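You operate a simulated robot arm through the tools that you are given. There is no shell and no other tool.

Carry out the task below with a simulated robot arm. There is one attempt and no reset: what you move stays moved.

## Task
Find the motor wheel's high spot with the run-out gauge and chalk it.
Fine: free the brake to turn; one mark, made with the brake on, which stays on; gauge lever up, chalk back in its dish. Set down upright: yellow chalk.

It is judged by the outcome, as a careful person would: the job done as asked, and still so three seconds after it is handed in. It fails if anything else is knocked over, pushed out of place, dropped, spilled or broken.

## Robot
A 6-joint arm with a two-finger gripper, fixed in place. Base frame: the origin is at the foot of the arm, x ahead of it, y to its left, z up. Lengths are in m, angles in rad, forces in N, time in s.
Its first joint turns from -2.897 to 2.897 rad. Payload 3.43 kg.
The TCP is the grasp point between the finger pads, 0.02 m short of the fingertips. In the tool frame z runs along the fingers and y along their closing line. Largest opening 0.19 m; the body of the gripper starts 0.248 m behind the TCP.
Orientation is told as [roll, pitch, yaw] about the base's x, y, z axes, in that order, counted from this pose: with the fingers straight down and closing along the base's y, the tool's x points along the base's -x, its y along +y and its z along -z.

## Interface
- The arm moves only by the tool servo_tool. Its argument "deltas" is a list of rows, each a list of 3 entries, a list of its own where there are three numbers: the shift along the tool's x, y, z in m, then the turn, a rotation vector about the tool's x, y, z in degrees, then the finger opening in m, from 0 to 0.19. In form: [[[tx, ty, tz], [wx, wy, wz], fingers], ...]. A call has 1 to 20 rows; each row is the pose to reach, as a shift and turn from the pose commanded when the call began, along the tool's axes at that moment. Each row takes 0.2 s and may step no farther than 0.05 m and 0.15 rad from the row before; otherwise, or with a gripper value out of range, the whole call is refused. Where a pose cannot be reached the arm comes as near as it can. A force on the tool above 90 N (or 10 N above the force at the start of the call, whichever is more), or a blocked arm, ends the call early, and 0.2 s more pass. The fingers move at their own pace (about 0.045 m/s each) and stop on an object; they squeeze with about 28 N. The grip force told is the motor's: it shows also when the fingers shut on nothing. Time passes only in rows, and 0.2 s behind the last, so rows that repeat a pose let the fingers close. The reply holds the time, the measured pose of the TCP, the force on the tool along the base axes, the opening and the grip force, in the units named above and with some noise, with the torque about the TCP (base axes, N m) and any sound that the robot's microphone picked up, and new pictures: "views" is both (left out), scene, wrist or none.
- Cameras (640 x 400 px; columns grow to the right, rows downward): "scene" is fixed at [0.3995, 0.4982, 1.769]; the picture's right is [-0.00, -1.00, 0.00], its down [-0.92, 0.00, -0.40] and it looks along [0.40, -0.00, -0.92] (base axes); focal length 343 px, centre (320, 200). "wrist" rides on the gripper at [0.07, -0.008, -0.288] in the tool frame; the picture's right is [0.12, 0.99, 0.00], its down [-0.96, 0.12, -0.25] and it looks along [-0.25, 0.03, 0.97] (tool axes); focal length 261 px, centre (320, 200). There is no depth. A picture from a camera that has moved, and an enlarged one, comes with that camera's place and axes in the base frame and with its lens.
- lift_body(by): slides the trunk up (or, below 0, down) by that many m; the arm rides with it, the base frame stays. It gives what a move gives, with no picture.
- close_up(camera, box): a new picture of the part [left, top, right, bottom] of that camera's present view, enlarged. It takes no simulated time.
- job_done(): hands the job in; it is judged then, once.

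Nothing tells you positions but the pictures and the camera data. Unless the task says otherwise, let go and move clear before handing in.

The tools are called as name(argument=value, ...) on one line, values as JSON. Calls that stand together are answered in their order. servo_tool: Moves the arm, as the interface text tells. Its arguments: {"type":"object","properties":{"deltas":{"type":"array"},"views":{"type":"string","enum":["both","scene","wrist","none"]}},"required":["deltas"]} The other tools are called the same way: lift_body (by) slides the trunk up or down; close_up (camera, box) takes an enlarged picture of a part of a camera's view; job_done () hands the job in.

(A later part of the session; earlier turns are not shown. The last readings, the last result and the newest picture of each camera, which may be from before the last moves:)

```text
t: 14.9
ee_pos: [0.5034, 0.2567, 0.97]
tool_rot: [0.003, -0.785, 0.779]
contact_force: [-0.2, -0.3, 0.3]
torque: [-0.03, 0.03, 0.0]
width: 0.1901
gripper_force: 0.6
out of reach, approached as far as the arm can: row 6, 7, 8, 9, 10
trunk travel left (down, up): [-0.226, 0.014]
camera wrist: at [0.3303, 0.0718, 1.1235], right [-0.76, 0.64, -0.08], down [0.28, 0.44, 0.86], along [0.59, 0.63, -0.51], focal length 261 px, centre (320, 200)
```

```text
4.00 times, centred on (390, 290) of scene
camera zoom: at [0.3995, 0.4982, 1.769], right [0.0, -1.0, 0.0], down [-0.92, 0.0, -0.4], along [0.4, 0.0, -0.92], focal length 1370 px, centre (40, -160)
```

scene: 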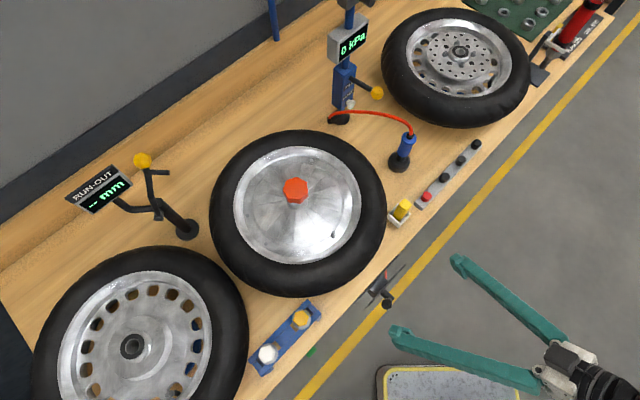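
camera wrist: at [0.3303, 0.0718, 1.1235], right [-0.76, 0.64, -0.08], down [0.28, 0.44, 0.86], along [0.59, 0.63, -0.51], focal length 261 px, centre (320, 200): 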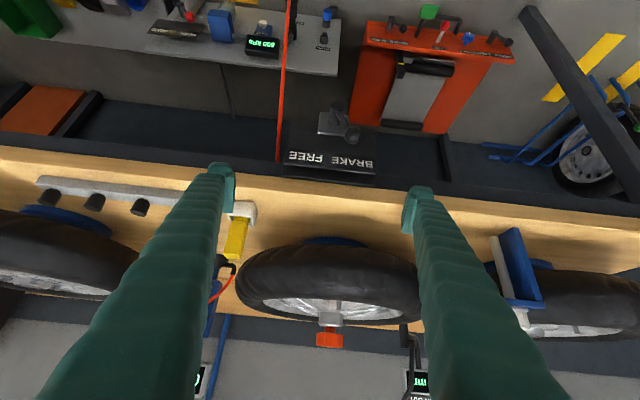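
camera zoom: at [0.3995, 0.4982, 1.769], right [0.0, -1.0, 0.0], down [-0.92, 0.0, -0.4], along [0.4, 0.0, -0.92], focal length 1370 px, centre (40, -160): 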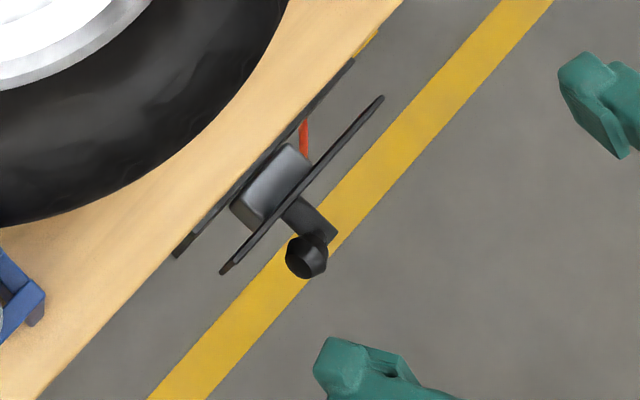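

close_up(camera="wrist", box=[270, 80, 400, 190])

```text
3.64 times, centred on (335, 135) of wrist
camera zoom: at [0.3303, 0.0718, 1.1235], right [-0.76, 0.64, -0.08], down [0.28, 0.44, 0.86], along [0.59, 0.63, -0.51], focal length 948 px, centre (266, 436)
```

zoom: 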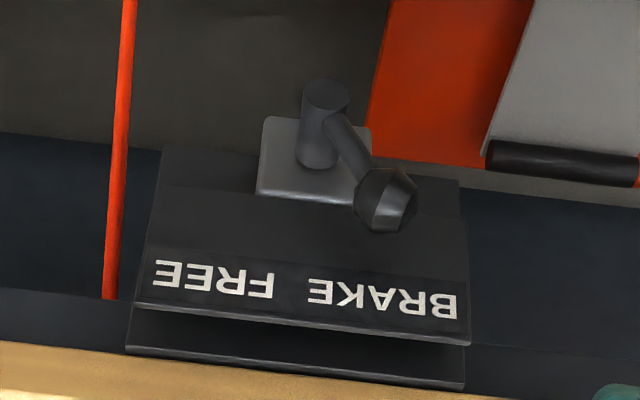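

Now clear: the lever has turned partway (about 30° left of upright), pivot near z 0.765, ball z about 0.82, so contact must be lower. I'll go back to the left of it with closed fingers.

servo_tool(deltas=[[[-0.001, 0.02, 0.006], [0, 7.5, 0], 0.12], [[-0.003, 0.04, 0.012], [0, 15, 0], 0.06], [[-0.004, 0.06, 0.019], [0, 22.5, 0], 0.0], [[-0.006, 0.08, 0.025], [0, 30, 0], 0.0], [[-0.007, 0.1, 0.031], [0, 37.5, 0], 0.0], [[-0.009, 0.115, 0.037], [0, 45, 0], 0.0], [[-0.009, 0.115, 0.037], [0, 45, 0], 0.0], [[-0.009, 0.115, 0.037], [0, 45, 0], 0.0], [[-0.009, 0.115, 0.037], [0, 45, 0], 0.0], [[-0.009, 0.115, 0.037], [0, 45, 0], 0.0], [[-0.009, 0.115, 0.037], [0, 45, 0], 0.0]], views="wrist")

```text
t: 17.3
ee_pos: [0.4484, 0.3644, 0.9503]
tool_rot: [0.0, -0.004, 0.781]
contact_force: [-0.1, 0.1, 0.6]
torque: [0.0, 0.0, -0.02]
width: 0.0
gripper_force: 20.0
trunk travel left (down, up): [-0.226, 0.014]
camera wrist: at [0.4024, 0.3067, 1.2368], right [-0.78, 0.62, 0.0], down [0.6, 0.76, 0.25], along [0.16, 0.2, -0.97], focal length 261 px, centre (320, 200)
```

wrist: 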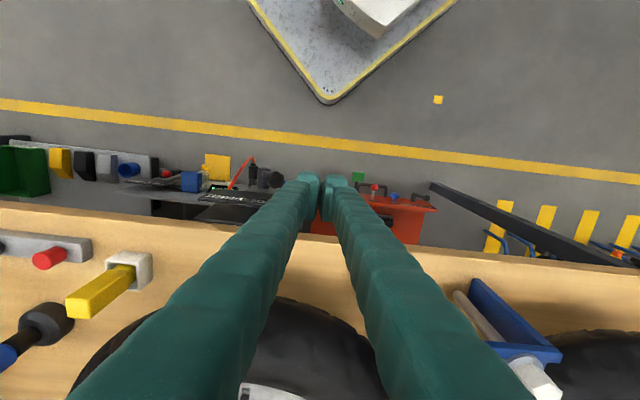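

servo_tool(deltas=[[[0.004, 0, 0.04], [0, 0, 0], 0.0], [[0.004, 0, 0.08], [0, 0, 0], 0.0], [[0.004, 0, 0.115], [0, 0, 0], 0.0], [[0.004, 0, 0.135], [0, 0, 0], 0.0], [[0.004, -0.018, 0.135], [0, 0, 0], 0.0], [[0.004, -0.03, 0.135], [0, 0, 0], 0.0], [[0.004, -0.04, 0.135], [0, 0, 0], 0.0], [[0.004, -0.05, 0.135], [0, 0, 0], 0.0], [[0.004, -0.06, 0.133], [0, 0, 0], 0.0], [[0.004, -0.07, 0.131], [0, 0, 0], 0.0], [[0.004, -0.08, 0.131], [0, 0, 0], 0.0], [[0.004, -0.09, 0.131], [0, 0, 0], 0.0], [[0.004, -0.1, 0.131], [0, 0, 0], 0.0]])

close_up(camera="wrist", box=[180, 130, 340, 250])

```text
t: 20.1
ee_pos: [0.5121, 0.2929, 0.8181]
tool_rot: [0.003, -0.003, 0.782]
contact_force: [-22.6, 24.9, -0.3]
torque: [0.14, 0.17, 0.57]
width: 0.0002
gripper_force: 28.2
trunk travel left (down, up): [-0.226, 0.014]
camera wrist: at [0.4675, 0.2365, 1.1058], right [-0.78, 0.62, 0.0], down [0.6, 0.76, 0.25], along [0.15, 0.2, -0.97], focal length 261 px, centre (320, 200)
```

scene: 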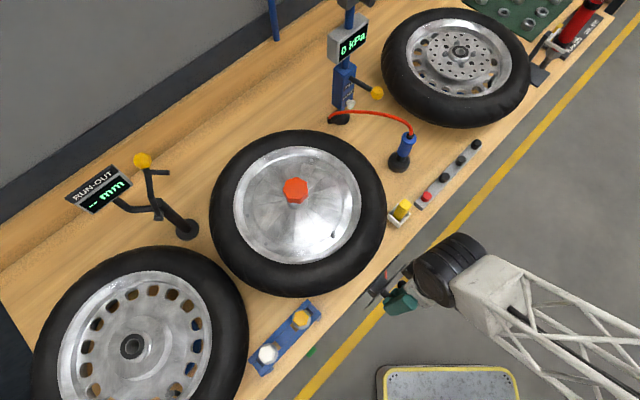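
wrist: 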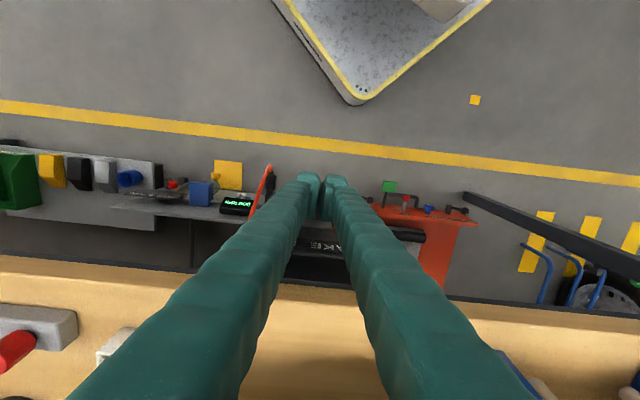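

```text
3.33 times, centred on (260, 190) of wrist
camera zoom: at [0.4675, 0.2365, 1.1058], right [-0.78, 0.62, 0.0], down [0.6, 0.76, 0.25], along [0.15, 0.2, -0.97], focal length 869 px, centre (520, 233)
```

zoom: 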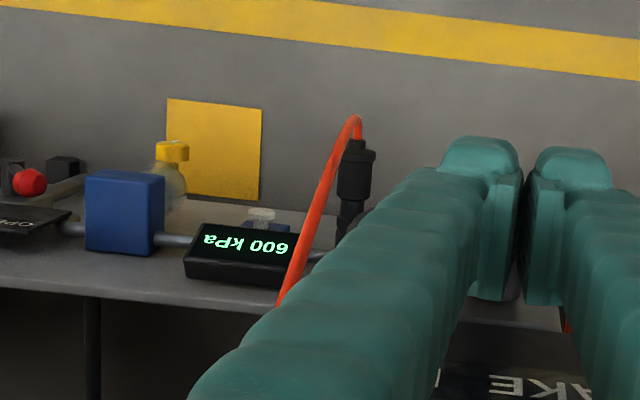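

The push went smoothly to t≈0.155 with ~34 N of resistance. I'll nudge a little further to be sure it reaches FREE's stop.

servo_tool(deltas=[[[0, -0.006, 0], [0, 0, 0], 0.0], [[0, -0.012, 0], [0, 0, 0], 0.0], [[0, -0.018, 0], [0, 0, 0], 0.0]], views="wrist")

```text
t: 20.5
ee_pos: [0.5123, 0.2943, 0.8195]
tool_rot: [0.011, -0.004, 0.778]
contact_force: [-49.2, 69.9, 9.5]
torque: [0.29, -0.03, 1.7]
width: 0.0
gripper_force: 27.6
trunk travel left (down, up): [-0.226, 0.014]
stopped in row 2: the force on the tool passed its limit at 98 N (the readings are from after the stop); the commanded pose is now the measured one
camera wrist: at [0.4693, 0.2348, 1.1057], right [-0.78, 0.62, 0.01], down [0.61, 0.75, 0.25], along [0.15, 0.2, -0.97], focal length 261 px, centre (320, 200)
```

wrist: 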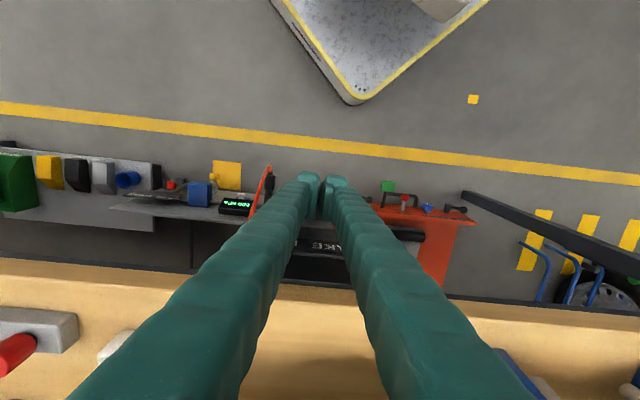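

The lever hit its stop, so it should be at FREE. I'll back off, rise and verify with a picture.

servo_tool(deltas=[[[0, 0.02, 0], [0, 0, 0], 0.0], [[0, 0.04, -0.02], [0, 0, 0], 0.0], [[0.02, 0.04, -0.06], [0, 0, 0], 0.0], [[0.04, 0.04, -0.1], [0, 0, 0], 0.0], [[0.06, 0.04, -0.14], [0, 0, 0], 0.05], [[0.08, 0.0, -0.17], [0, 0, 0], 0.1], [[0.09, -0.03, -0.19], [0, 0, 0], 0.15], [[0.09, -0.03, -0.19], [0, -7, 0], 0.19], [[0.09, -0.03, -0.19], [0, -14, 0], 0.19], [[0.09, -0.03, -0.19], [0, -21, 0], 0.19], [[0.09, -0.03, -0.19], [0, -28, 0], 0.19]])

close_up(camera="wrist", box=[230, 60, 390, 200])

close_up(camera="scene", box=[340, 240, 440, 340])

```text
refused: row 6 steps farther than a row can; nothing moved
```

```text
2.86 times, centred on (310, 130) of wrist
camera zoom: at [0.4693, 0.2348, 1.1057], right [-0.78, 0.62, 0.01], down [0.61, 0.75, 0.25], along [0.15, 0.2, -0.97], focal length 745 px, centre (349, 400)
```

zoom: 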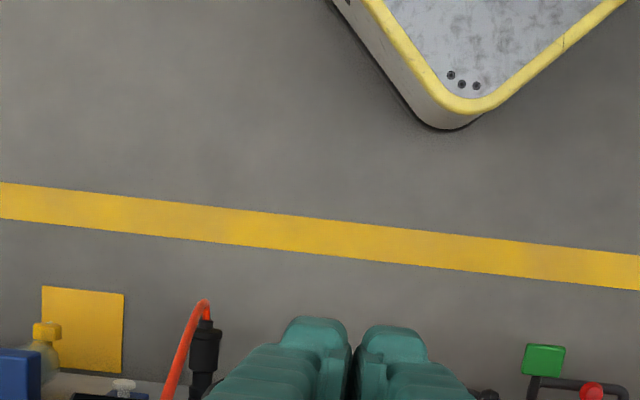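

```text
4.00 times, centred on (390, 290) of scene
camera zoom: at [0.3995, 0.4982, 1.769], right [0.0, -1.0, 0.0], down [-0.92, 0.0, -0.4], along [0.4, 0.0, -0.92], focal length 1370 px, centre (40, -160)
```

zoom: 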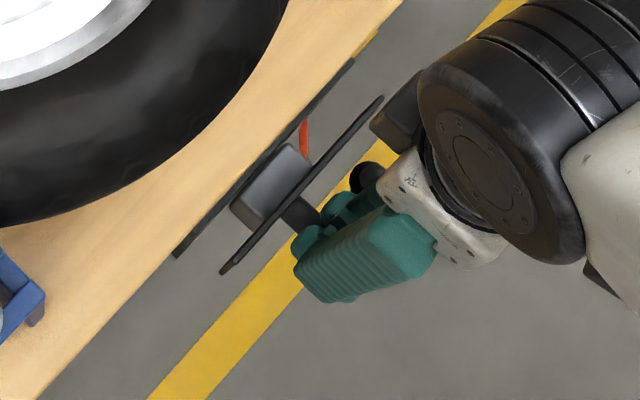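

servo_tool(deltas=[[[0, 0.02, 0], [0, 0, 0], 0.0], [[0, 0.04, -0.02], [0, 0, 0], 0.0], [[0.015, 0.04, -0.06], [0, 0, 0], 0.0], [[0.03, 0.04, -0.1], [0, 0, 0], 0.0], [[0.045, 0.04, -0.14], [0, 0, 0], 0.05], [[0.06, 0.02, -0.17], [0, 0, 0], 0.1], [[0.075, -0.01, -0.19], [0, 0, 0], 0.15], [[0.09, -0.03, -0.19], [0, -7, 0], 0.19], [[0.09, -0.03, -0.19], [0, -14, 0], 0.19], [[0.09, -0.03, -0.19], [0, -21, 0], 0.19], [[0.09, -0.03, -0.19], [0, -28, 0], 0.19]])

close_up(camera="wrist", box=[230, 60, 390, 200])

close_up(camera="scene", box=[340, 240, 440, 340])

```text
t: 22.9
ee_pos: [0.4755, 0.203, 1.0055]
tool_rot: [0.009, -0.492, 0.774]
contact_force: [-0.1, -0.4, 0.3]
torque: [-0.01, 0.11, 0.04]
width: 0.1383
gripper_force: 0.1
trunk travel left (down, up): [-0.226, 0.014]
camera wrist: at [0.3407, 0.0564, 1.2264], right [-0.77, 0.63, -0.05], down [0.44, 0.59, 0.67], along [0.46, 0.5, -0.74], focal length 261 px, centre (320, 200)
```

scene: 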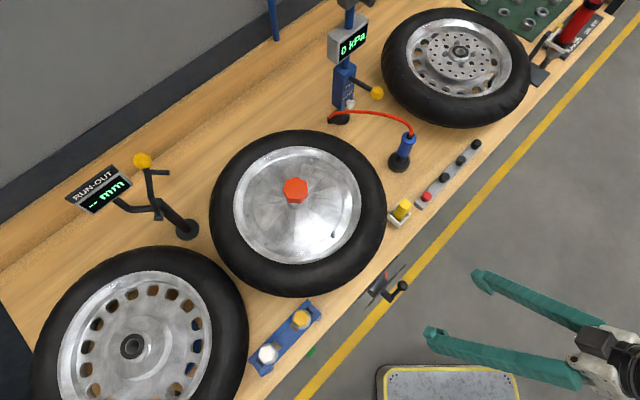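
wrist: 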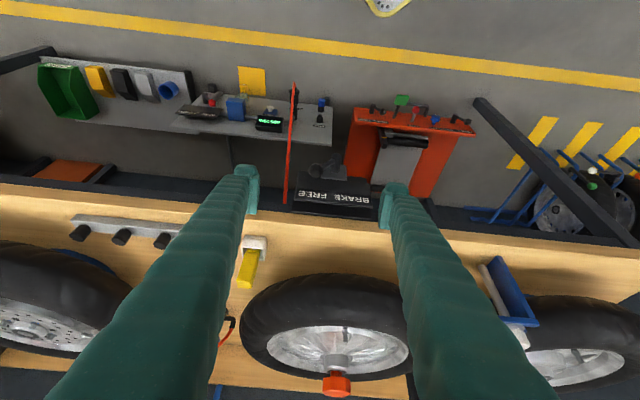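

```text
2.86 times, centred on (310, 130) of wrist
camera zoom: at [0.3407, 0.0564, 1.2264], right [-0.77, 0.63, -0.05], down [0.44, 0.59, 0.67], along [0.46, 0.5, -0.74], focal length 745 px, centre (349, 400)
```

zoom: 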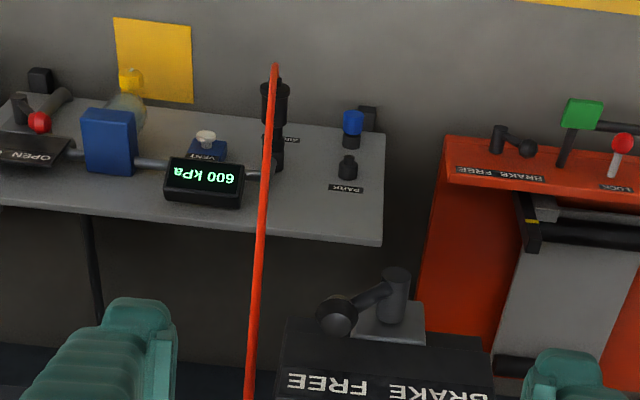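

```text
4.00 times, centred on (390, 290) of scene
camera zoom: at [0.3995, 0.4982, 1.769], right [0.0, -1.0, 0.0], down [-0.92, 0.0, -0.4], along [0.4, 0.0, -0.92], focal length 1370 px, centre (40, -160)
```

zoom: 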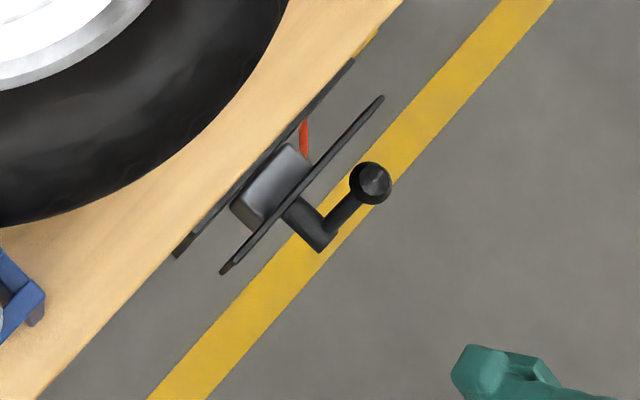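

The brake lever is now at FREE. Next is the gauge: its lever pivots about a pin at (0.66, 0.84, 1.085) in the y–z plane, with its yellow ball at (0.694, 0.80, 1.26). I'll turn the tool to point toward +y with the fingers closing along x, and look first.

servo_tool(deltas=[[[-0.038, 0.016, -0.016], [-3.04, -2.55, -3.44], 0.1], [[-0.077, 0.032, -0.033], [-6.08, -5.1, -6.88], 0.1], [[-0.115, 0.048, -0.049], [-9.12, -7.65, -10.3], 0.1], [[-0.153, 0.064, -0.066], [-12.2, -10.2, -13.8], 0.1], [[-0.191, 0.08, -0.082], [-15.2, -12.75, -17.2], 0.1], [[-0.23, 0.096, -0.098], [-18.2, -15.3, -20.6], 0.1], [[-0.268, 0.112, -0.115], [-21.3, -17.9, -24.1], 0.1], [[-0.306, 0.128, -0.131], [-24.3, -20.4, -27.5], 0.1], [[-0.345, 0.144, -0.148], [-27.4, -22.9, -31.0], 0.1], [[-0.383, 0.16, -0.164], [-30.4, -25.5, -34.4], 0.1]])

```text
t: 25.1
ee_pos: [0.5491, 0.4952, 1.335]
tool_rot: [0.003, -0.967, 1.569]
contact_force: [-0.7, 0.4, 0.6]
torque: [-0.01, -0.07, -0.11]
width: 0.0999
gripper_force: 0.0
trunk travel left (down, up): [-0.226, 0.014]
camera wrist: at [0.5585, 0.2187, 1.439], right [-0.99, -0.07, -0.1], down [-0.11, 0.34, 0.93], along [-0.03, 0.94, -0.35], focal length 261 px, centre (320, 200)
```

scene: 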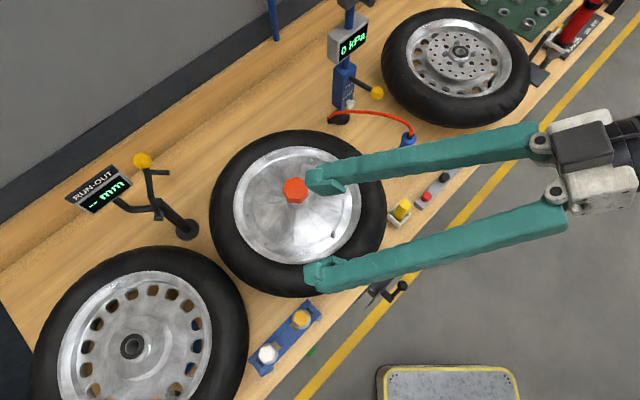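
wrist: 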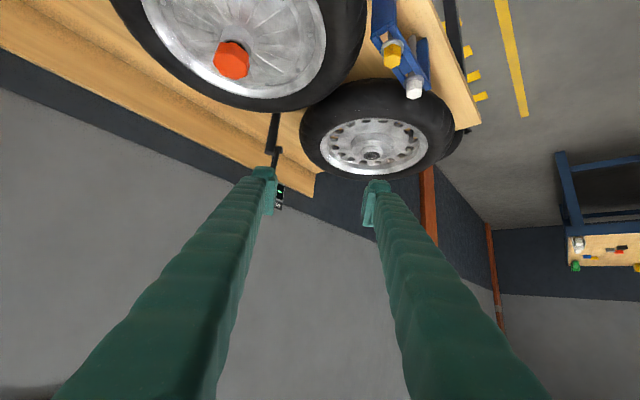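

servo_tool(deltas=[[[-0.023, -0.035, 0.022], [0, 0, 0], 0.1], [[-0.046, -0.071, 0.044], [0, 0, 0], 0.1], [[-0.069, -0.106, 0.067], [0, 0, 0], 0.1], [[-0.092, -0.141, 0.089], [0, 0, 0], 0.1]])

close_up(camera="wrist", box=[240, 60, 400, 220])

close_up(camera="scene", box=[50, 130, 220, 250])

```text
t: 26.1
ee_pos: [0.6881, 0.6246, 1.3591]
tool_rot: [0.003, -0.968, 1.569]
contact_force: [-1.0, -0.5, 1.0]
torque: [-0.09, -0.1, -0.12]
width: 0.0998
gripper_force: 0.1
trunk travel left (down, up): [-0.226, 0.014]
camera wrist: at [0.6967, 0.3476, 1.4636], right [-0.99, -0.07, -0.1], down [-0.11, 0.34, 0.93], along [-0.03, 0.94, -0.35], focal length 261 px, centre (320, 200)
```

scene: 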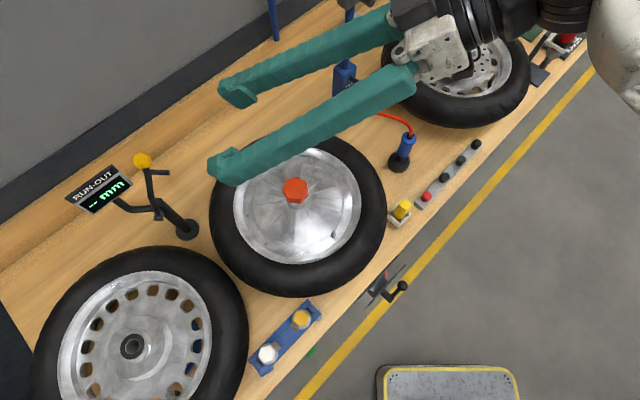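
wrist: 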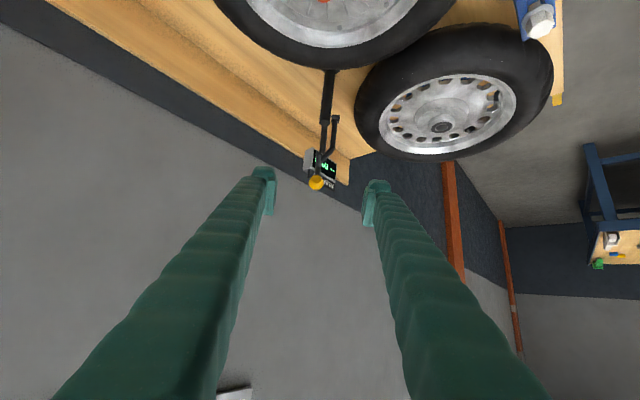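

```text
2.50 times, centred on (320, 140) of wrist
camera zoom: at [0.6967, 0.3476, 1.4636], right [-0.99, -0.07, -0.1], down [-0.11, 0.34, 0.93], along [-0.03, 0.94, -0.35], focal length 652 px, centre (320, 350)
```

zoom: 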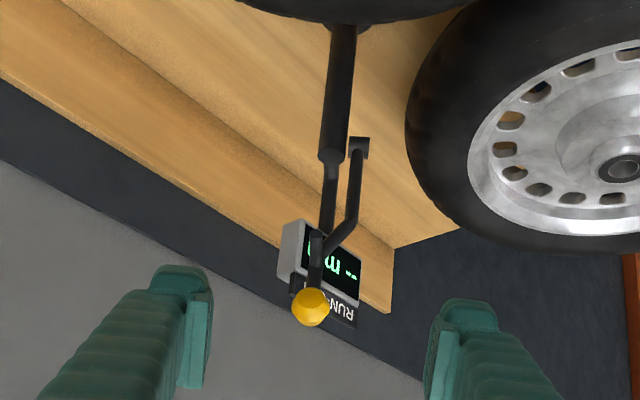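

```text
3.33 times, centred on (135, 190) of scene
camera zoom: at [0.3995, 0.4982, 1.769], right [0.0, -1.0, 0.0], down [-0.92, 0.0, -0.4], along [0.4, 0.0, -0.92], focal length 1142 px, centre (937, 233)
```

zoom: 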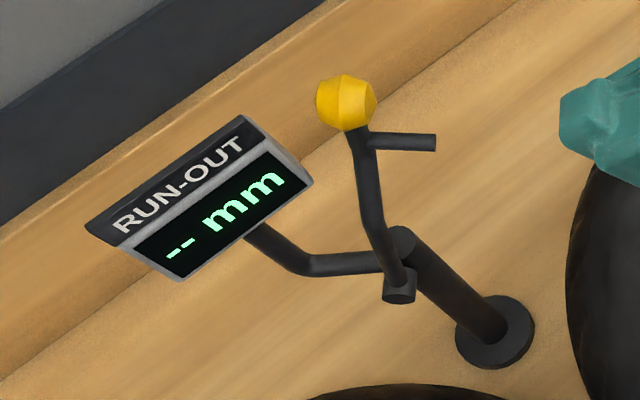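

The ball is confirmed at (0.693, 0.80, 1.262). I'll advance with open fingers on either side (±x) of the ball, then check before gripping.

servo_tool(deltas=[[[-0.03, -0.005, 0.02], [0, 0, 0], 0.08], [[-0.03, -0.005, 0.065], [0, 0, 0], 0.07], [[-0.03, -0.005, 0.11], [0, 0, 0], 0.07], [[-0.03, -0.005, 0.15], [0, 0, 0], 0.07]])

close_up(camera="wrist", box=[240, 100, 400, 260])

close_up(camera="scene", box=[50, 110, 250, 250])

```text
t: 27.1
ee_pos: [0.6963, 0.7676, 1.2982]
tool_rot: [0.004, -0.966, 1.567]
contact_force: [-1.0, -1.7, -0.2]
torque: [-0.05, -0.06, -0.06]
width: 0.0699
gripper_force: 0.1
trunk travel left (down, up): [-0.226, 0.014]
camera wrist: at [0.7044, 0.49, 1.403], right [-0.99, -0.07, -0.1], down [-0.11, 0.34, 0.93], along [-0.03, 0.94, -0.35], focal length 261 px, centre (320, 200)
```

scene: 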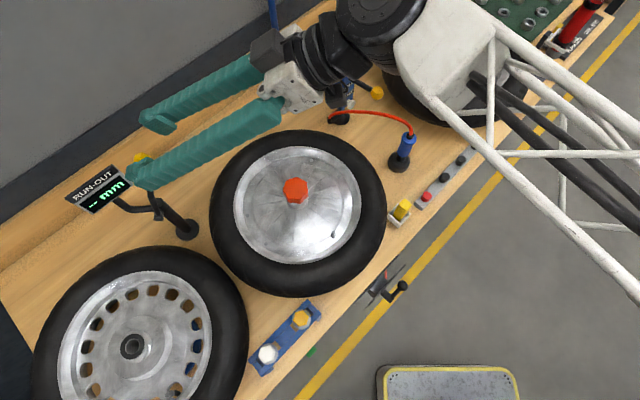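
wrist: 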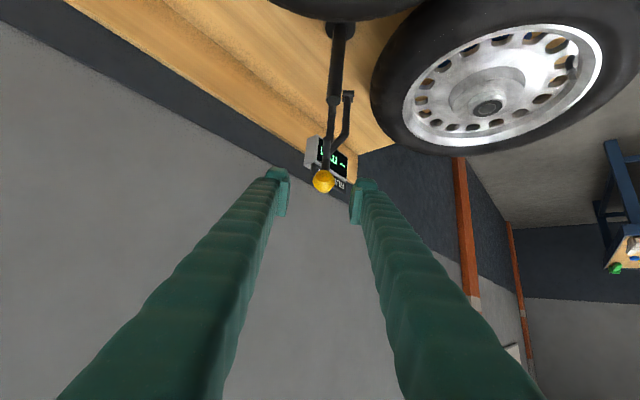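

```text
2.50 times, centred on (320, 180) of wrist
camera zoom: at [0.7044, 0.49, 1.403], right [-0.99, -0.07, -0.1], down [-0.11, 0.34, 0.93], along [-0.03, 0.94, -0.35], focal length 652 px, centre (320, 250)
```

zoom: 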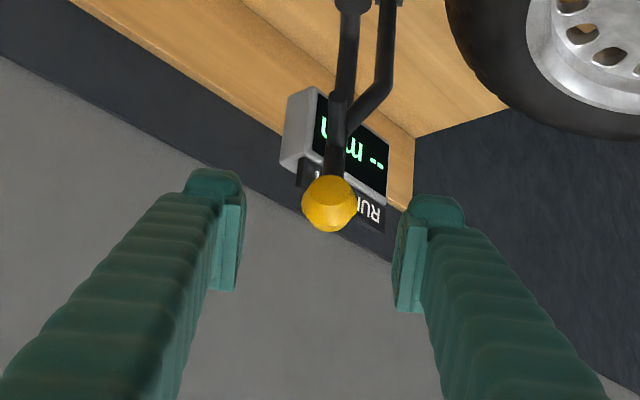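

```text
2.86 times, centred on (150, 180) of scene
camera zoom: at [0.3995, 0.4982, 1.769], right [0.0, -1.0, 0.0], down [-0.92, 0.0, -0.4], along [0.4, 0.0, -0.92], focal length 979 px, centre (806, 257)
```

zoom: 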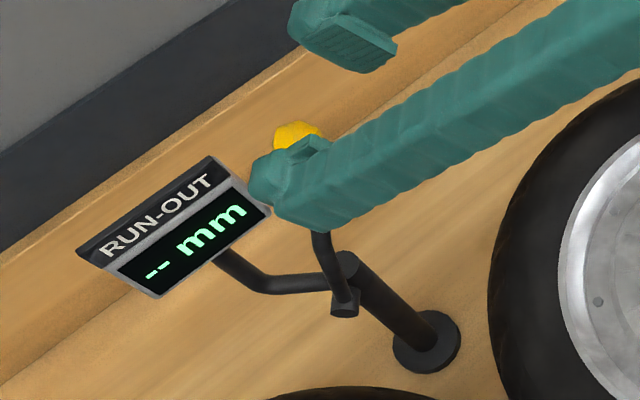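

servo_tool(deltas=[[[0.001, 0.003, 0.02], [0, 0, 0], 0.07], [[0.001, 0.003, 0.039], [0, 0, 0], 0.07], [[0.001, 0.003, 0.039], [0, 0, 0], 0.02], [[0.001, 0.003, 0.039], [0, 0, 0], 0.02], [[0.001, 0.003, 0.039], [0, 0, 0], 0.02], [[0.001, 0.003, 0.039], [0, 0, 0], 0.02], [[0.001, 0.003, 0.039], [0, 0, 0], 0.02]])

close_up(camera="wrist", box=[240, 100, 400, 260])

```text
t: 28.7
ee_pos: [0.6916, 0.7983, 1.2761]
tool_rot: [0.006, -0.967, 1.567]
contact_force: [1.1, 0.5, -1.7]
torque: [0.0, -0.03, -0.03]
width: 0.0285
gripper_force: 44.3
trunk travel left (down, up): [-0.226, 0.014]
camera wrist: at [0.701, 0.5211, 1.3811], right [-0.99, -0.07, -0.09], down [-0.11, 0.34, 0.93], along [-0.03, 0.94, -0.35], focal length 261 px, centre (320, 200)
```

scene: 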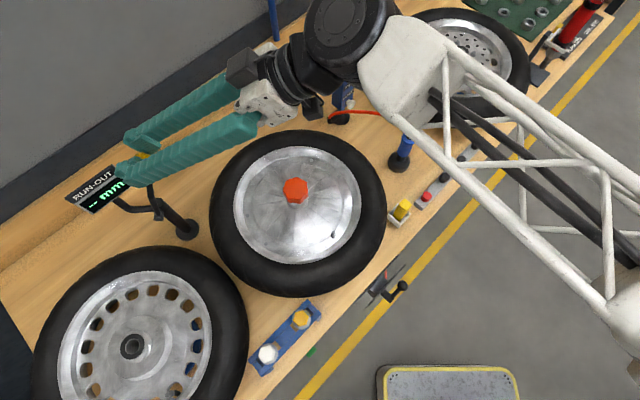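
wrist: 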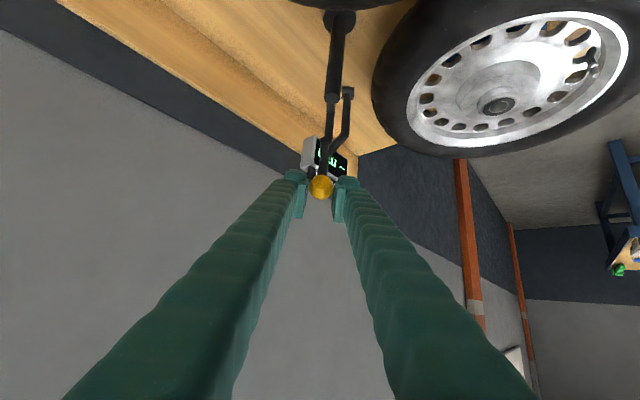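

```text
2.50 times, centred on (320, 180) of wrist
camera zoom: at [0.701, 0.5211, 1.3811], right [-0.99, -0.07, -0.09], down [-0.11, 0.34, 0.93], along [-0.03, 0.94, -0.35], focal length 652 px, centre (320, 250)
```

zoom: 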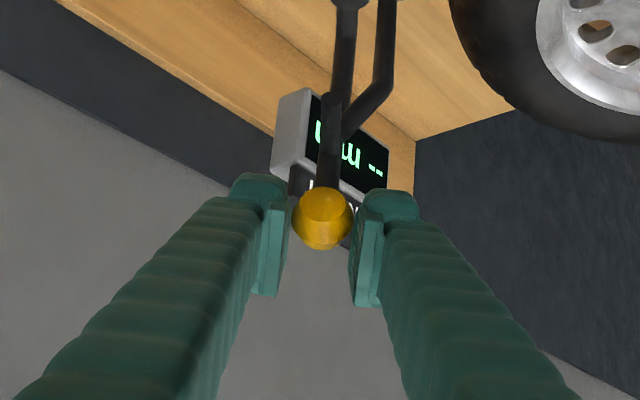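

The ball is gripped (28.5 mm). I'll swing it along its arc about the pin toward the wheel, in stages, watching the force.

servo_tool(deltas=[[[0.0095, 0, -0.008], [0, 0, 0], 0.02], [[0.0191, 0, -0.0156], [0, 0, 0], 0.02], [[0.03, 0, -0.0226], [0, 0, 0], 0.02], [[0.0414, 0, -0.0292], [0, 0, 0], 0.02]], views="wrist")

```text
t: 29.7
ee_pos: [0.697, 0.7461, 1.2572]
tool_rot: [0.004, -0.966, 1.564]
contact_force: [48.2, 2.1, 8.4]
torque: [0.32, -0.68, -0.33]
width: 0.0271
gripper_force: 45.0
trunk travel left (down, up): [-0.226, 0.014]
camera wrist: at [0.7034, 0.4689, 1.3624], right [-0.99, -0.06, -0.1], down [-0.11, 0.34, 0.93], along [-0.03, 0.94, -0.35], focal length 261 px, centre (320, 200)
```

wrist: 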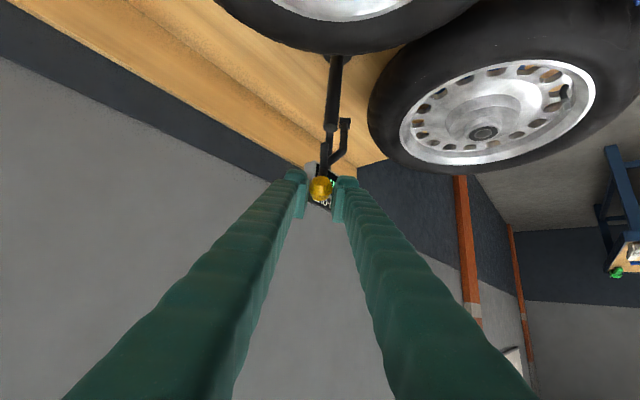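

There's a 48 N side force in +x, so the swing plane leans toward +x (toward the wheel's axis). I'll ease the tool in +x to find the true path.

servo_tool(deltas=[[[0, -0.003, 0], [0, 0, 0], 0.02], [[0, -0.006, 0], [0, 0, 0], 0.02]], views="none")

```text
t: 30.3
ee_pos: [0.6974, 0.7463, 1.2579]
tool_rot: [0.007, -0.967, 1.568]
contact_force: [27.6, -14.4, 14.0]
torque: [-1.25, -0.38, -0.27]
width: 0.0269
gripper_force: 45.8
trunk travel left (down, up): [-0.226, 0.014]
```

servo_tool(deltas=[[[0, -0.003, 0], [0, 0, 0], 0.02], [[0, -0.005, 0], [0, 0, 0], 0.02]], views="wrist")

close_up(camera="wrist", box=[260, 120, 380, 240])

```text
t: 30.9
ee_pos: [0.6966, 0.7483, 1.2582]
tool_rot: [0.009, -0.967, 1.57]
contact_force: [-11.4, -8.1, 10.4]
torque: [-0.18, 0.02, 0.04]
width: 0.027
gripper_force: 45.2
trunk travel left (down, up): [-0.226, 0.014]
camera wrist: at [0.7066, 0.4703, 1.3632], right [-0.99, -0.07, -0.09], down [-0.11, 0.34, 0.93], along [-0.04, 0.94, -0.35], focal length 261 px, centre (320, 200)
```

wrist: 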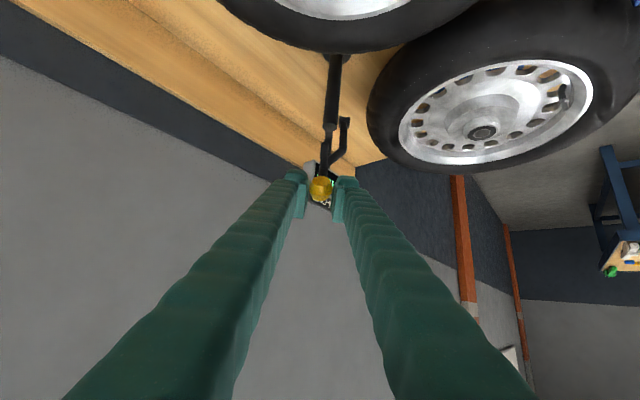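

```text
3.33 times, centred on (320, 180) of wrist
camera zoom: at [0.7066, 0.4703, 1.3632], right [-0.99, -0.07, -0.09], down [-0.11, 0.34, 0.93], along [-0.04, 0.94, -0.35], focal length 869 px, centre (320, 267)
```

zoom: 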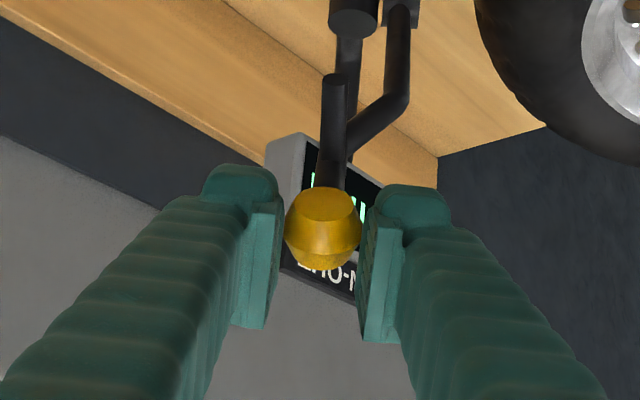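

servo_tool(deltas=[[[0.0119, -0.001, -0.0055], [0, 0, 0], 0.02], [[0.0238, -0.002, -0.0102], [0, 0, 0], 0.02], [[0.0363, -0.003, -0.014], [0, 0, 0], 0.02], [[0.0488, -0.004, -0.0172], [0, 0, 0], 0.02]], views="none")

```text
t: 31.9
ee_pos: [0.7002, 0.7048, 1.231]
tool_rot: [0.005, -0.966, 1.571]
contact_force: [-55.6, -11.3, 13.6]
torque: [0.99, 1.04, 0.38]
width: 0.0246
gripper_force: 45.1
trunk travel left (down, up): [-0.226, 0.014]
```

servo_tool(deltas=[[[0, 0.004, 0], [0, 0, 0], 0.02]])

close_up(camera="wrist", box=[260, 100, 380, 240])

close_up(camera="scene", box=[50, 110, 250, 250])

```text
t: 32.3
ee_pos: [0.7007, 0.7041, 1.2298]
tool_rot: [0.004, -0.967, 1.569]
contact_force: [-42.3, -13.7, 16.1]
torque: [0.72, 0.76, 0.38]
width: 0.0244
gripper_force: 44.7
trunk travel left (down, up): [-0.226, 0.014]
camera wrist: at [0.7083, 0.4272, 1.3344], right [-0.99, -0.07, -0.1], down [-0.11, 0.34, 0.93], along [-0.03, 0.94, -0.35], focal length 261 px, centre (320, 200)
```

scene: 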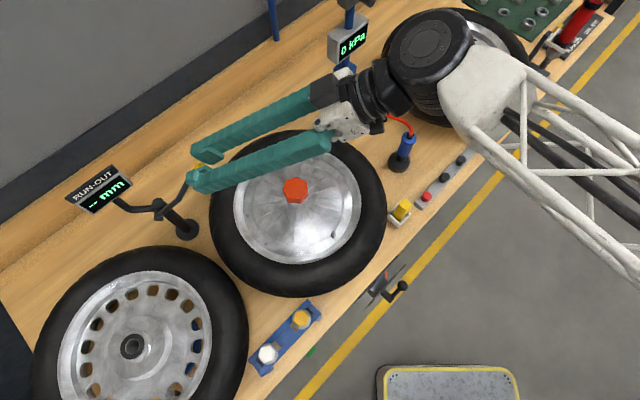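
wrist: 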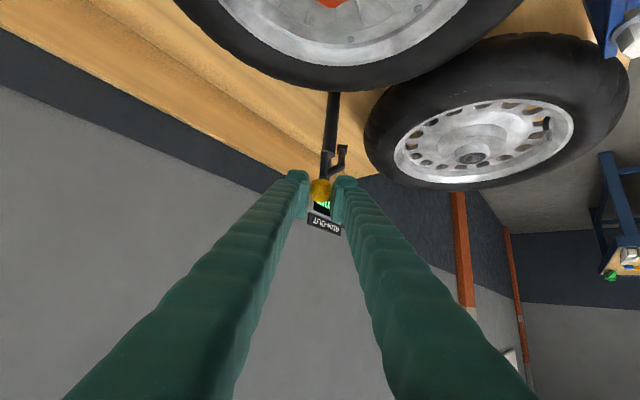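

```text
2.86 times, centred on (320, 170) of wrist
camera zoom: at [0.7083, 0.4272, 1.3344], right [-0.99, -0.07, -0.1], down [-0.11, 0.34, 0.93], along [-0.03, 0.94, -0.35], focal length 745 px, centre (320, 286)
```

zoom: 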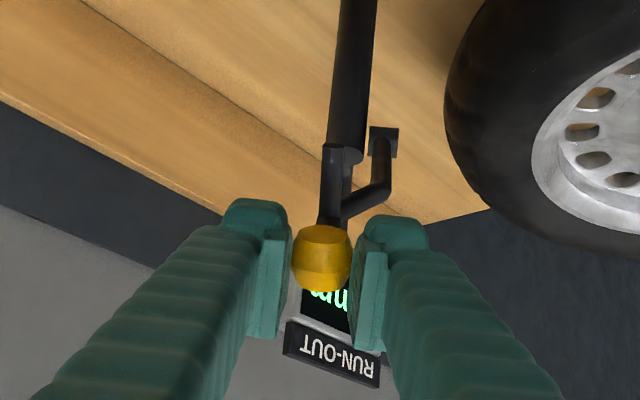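

```text
2.86 times, centred on (150, 180) of scene
camera zoom: at [0.3995, 0.4982, 1.769], right [0.0, -1.0, 0.0], down [-0.92, 0.0, -0.4], along [0.4, 0.0, -0.92], focal length 979 px, centre (806, 257)
```

zoom: 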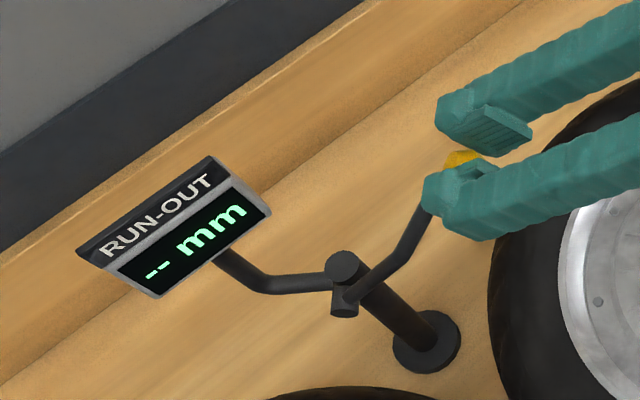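

servo_tool(deltas=[[[0.0, 0.004, 0.0], [0, 0, 0], 0.02], [[0.0128, 0.0035, -0.0021], [0, 0, 0], 0.02], [[0.0258, 0.003, -0.0033], [0, 0, 0], 0.02], [[0.0389, 0.0025, -0.0038], [0, 0, 0], 0.02], [[0.0518, 0.002, -0.0031], [0, 0, 0], 0.02]])

close_up(camera="wrist", box=[260, 100, 380, 240])

close_up(camera="scene", box=[50, 110, 250, 250])

```text
t: 33.5
ee_pos: [0.703, 0.6697, 1.189]
tool_rot: [0.0, -0.969, 1.568]
contact_force: [21.8, -44.5, 35.7]
torque: [1.2, -0.4, -0.26]
width: 0.0222
gripper_force: 45.0
trunk travel left (down, up): [-0.226, 0.014]
camera wrist: at [0.7095, 0.3922, 1.2937], right [-0.99, -0.06, -0.1], down [-0.11, 0.34, 0.93], along [-0.03, 0.94, -0.35], focal length 261 px, centre (320, 200)
```

scene: 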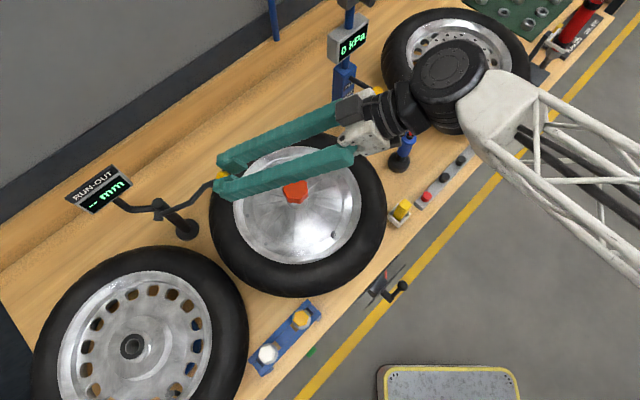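
wrist: 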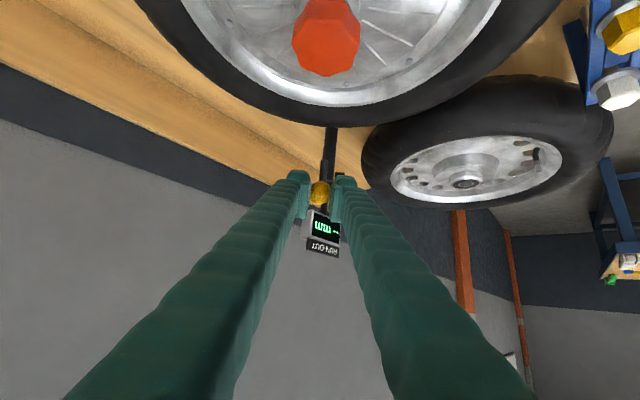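

```text
2.86 times, centred on (320, 170) of wrist
camera zoom: at [0.7095, 0.3922, 1.2937], right [-0.99, -0.06, -0.1], down [-0.11, 0.34, 0.93], along [-0.03, 0.94, -0.35], focal length 745 px, centre (320, 286)
```

zoom: 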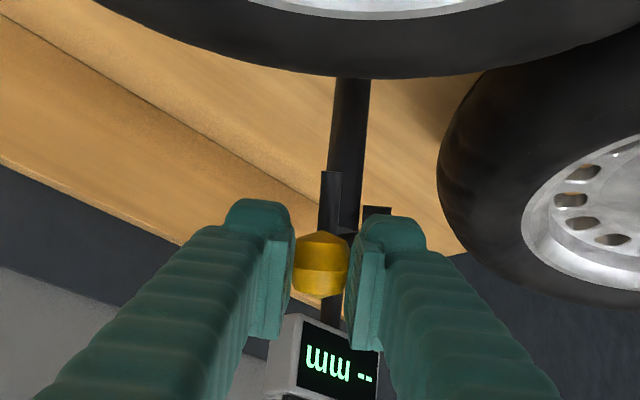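

```text
2.86 times, centred on (150, 180) of scene
camera zoom: at [0.3995, 0.4982, 1.769], right [0.0, -1.0, 0.0], down [-0.92, 0.0, -0.4], along [0.4, 0.0, -0.92], focal length 979 px, centre (806, 257)
```

zoom: 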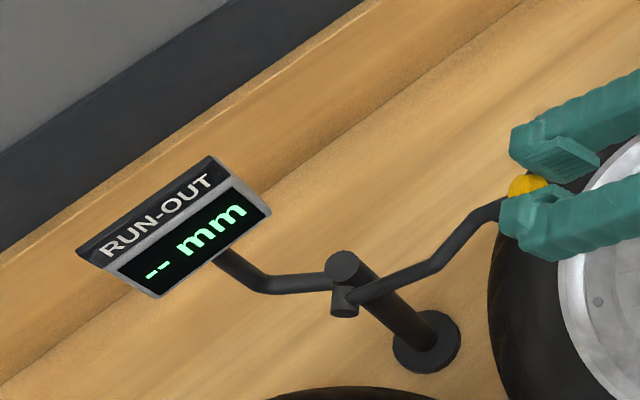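

servo_tool(deltas=[[[0.0, -0.002, -0.005], [0, 0, 0], 0.02], [[0.0129, -0.0025, -0.0035], [0, 0, 0], 0.02], [[0.0257, -0.003, -0.001], [0, 0, 0], 0.02], [[0.0382, -0.0035, 0.0025], [0, 0, 0], 0.02], [[0.0506, -0.004, 0.0063], [0, 0, 0], 0.02]], views="none")

```text
t: 34.7
ee_pos: [0.7005, 0.6549, 1.1382]
tool_rot: [0.01, -0.964, 1.566]
contact_force: [21.9, 4.5, -0.2]
torque: [0.07, -0.18, -0.1]
width: 0.0333
gripper_force: 11.4
trunk travel left (down, up): [-0.226, 0.014]
```

servo_tool(deltas=[[[0.0, 0.0, 0.0], [0, 0, 0], 0.034]])

close_up(camera="wrist", box=[240, 80, 400, 240])

close_up(camera="scene", box=[90, 110, 290, 250])

```text
t: 35.1
ee_pos: [0.7017, 0.6505, 1.1412]
tool_rot: [0.008, -0.965, 1.568]
contact_force: [1.2, -0.3, 0.1]
torque: [0.01, -0.01, -0.04]
width: 0.0336
gripper_force: 0.1
trunk travel left (down, up): [-0.226, 0.014]
camera wrist: at [0.711, 0.3744, 1.2458], right [-0.99, -0.07, -0.09], down [-0.11, 0.34, 0.93], along [-0.03, 0.94, -0.35], focal length 261 px, centre (320, 200)
```

scene: 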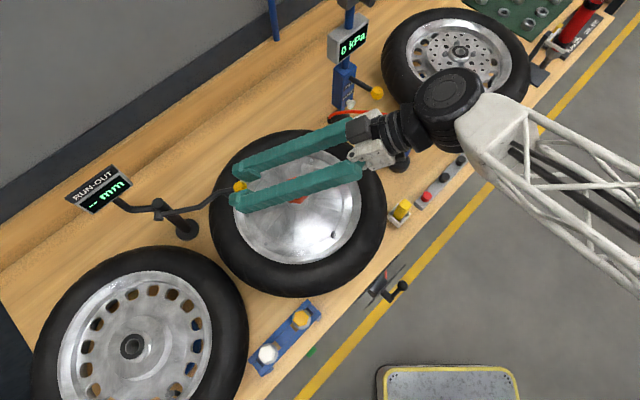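
wrist: 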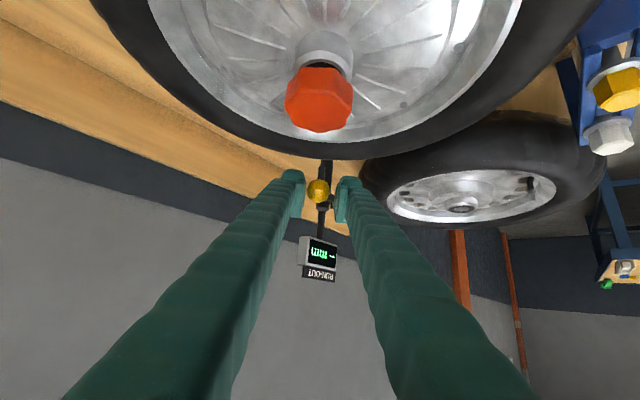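

```text
2.50 times, centred on (320, 160) of wrist
camera zoom: at [0.711, 0.3744, 1.2458], right [-0.99, -0.07, -0.09], down [-0.11, 0.34, 0.93], along [-0.03, 0.94, -0.35], focal length 652 px, centre (320, 300)
```

zoom: 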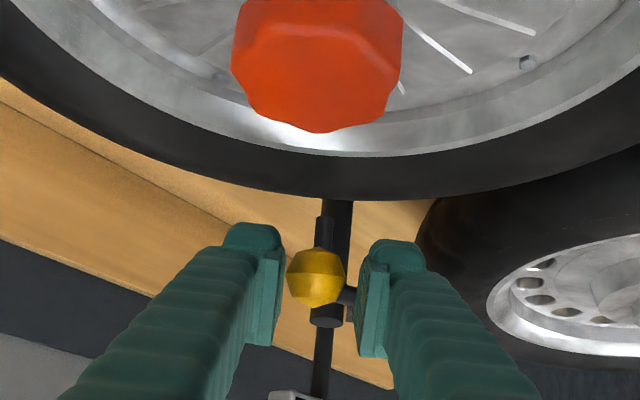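

```text
2.86 times, centred on (190, 180) of scene
camera zoom: at [0.3995, 0.4982, 1.769], right [0.0, -1.0, 0.0], down [-0.92, 0.0, -0.4], along [0.4, 0.0, -0.92], focal length 979 px, centre (691, 257)
```

zoom: 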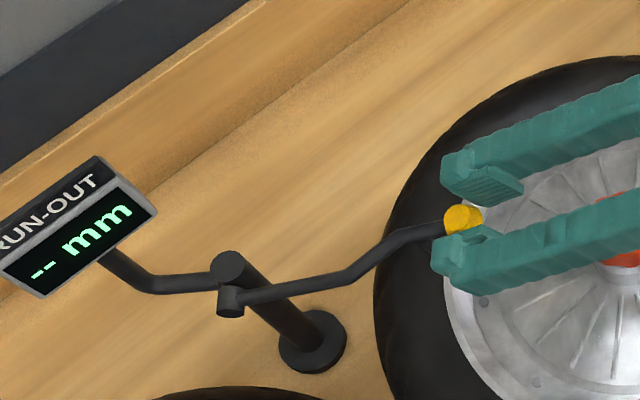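

The lever has stayed part-way down by itself (ball near (0.704, 0.662, 1.13)), free of my grip. I'll open, rise above it, close the fingers, and press the ball down from above for the last part.

servo_tool(deltas=[[[0, 0, 0], [0, 0, 0], 0.06], [[0, 0, 0], [0, 0, 0], 0.06], [[-0.025, -0.001, -0.017], [0, 0, 0], 0.06], [[-0.05, -0.002, -0.034], [0, 0, 0], 0.03], [[-0.05, -0.002, -0.034], [0, 0, 0], 0.0], [[-0.05, -0.002, -0.034], [0, 0, 0], 0.0], [[-0.05, -0.002, -0.034], [0, 0, 0], 0.0], [[-0.05, -0.002, -0.034], [0, 0, 0], 0.0]])

close_up(camera="wrist", box=[240, 80, 400, 240])

close_up(camera="scene", box=[90, 110, 290, 250])

```text
t: 36.9
ee_pos: [0.7076, 0.6527, 1.2048]
tool_rot: [0.005, -0.967, 1.568]
contact_force: [0.2, 0.3, 0.0]
torque: [-0.02, -0.01, -0.02]
width: 0.0
gripper_force: 28.2
trunk travel left (down, up): [-0.226, 0.014]
camera wrist: at [0.7157, 0.3753, 1.3096], right [-0.99, -0.07, -0.09], down [-0.11, 0.34, 0.93], along [-0.03, 0.94, -0.35], focal length 261 px, centre (320, 200)
```

scene: 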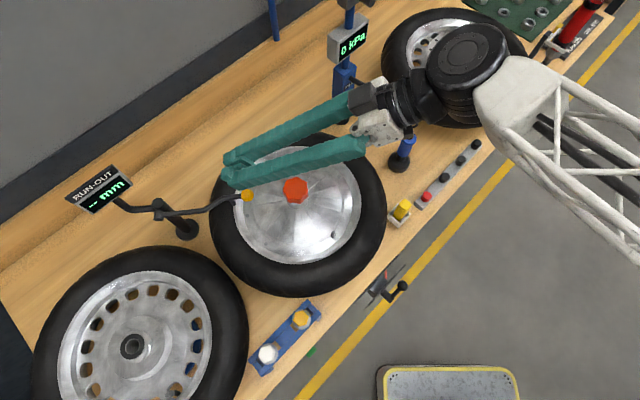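
wrist: 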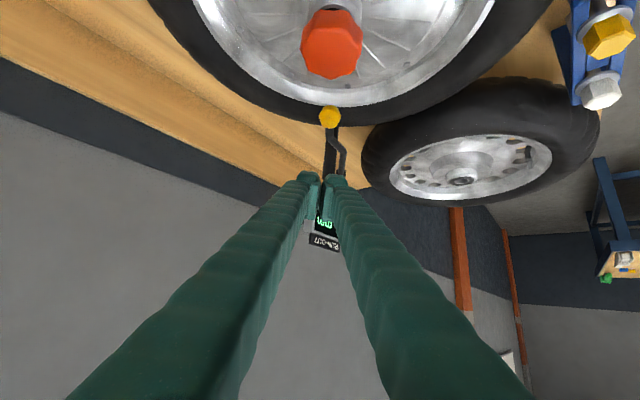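

```text
2.50 times, centred on (320, 160) of wrist
camera zoom: at [0.7157, 0.3753, 1.3096], right [-0.99, -0.07, -0.09], down [-0.11, 0.34, 0.93], along [-0.03, 0.94, -0.35], focal length 652 px, centre (320, 300)
```

zoom: 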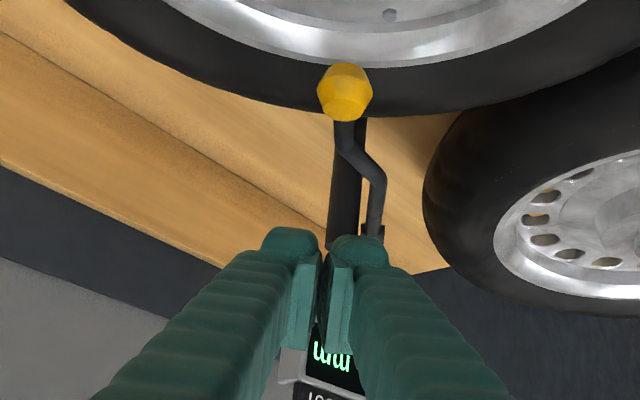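

```text
2.86 times, centred on (190, 180) of scene
camera zoom: at [0.3995, 0.4982, 1.769], right [0.0, -1.0, 0.0], down [-0.92, 0.0, -0.4], along [0.4, 0.0, -0.92], focal length 979 px, centre (691, 257)
```

zoom: 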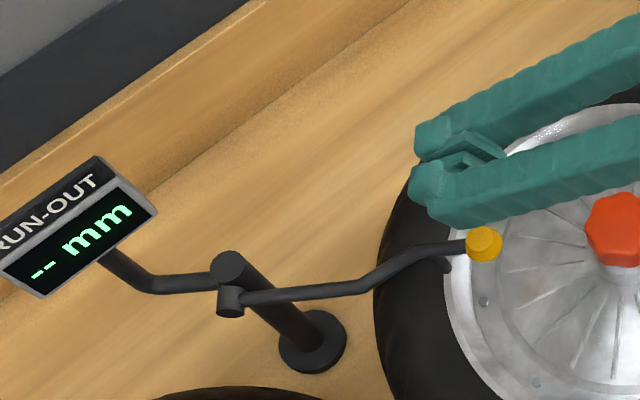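

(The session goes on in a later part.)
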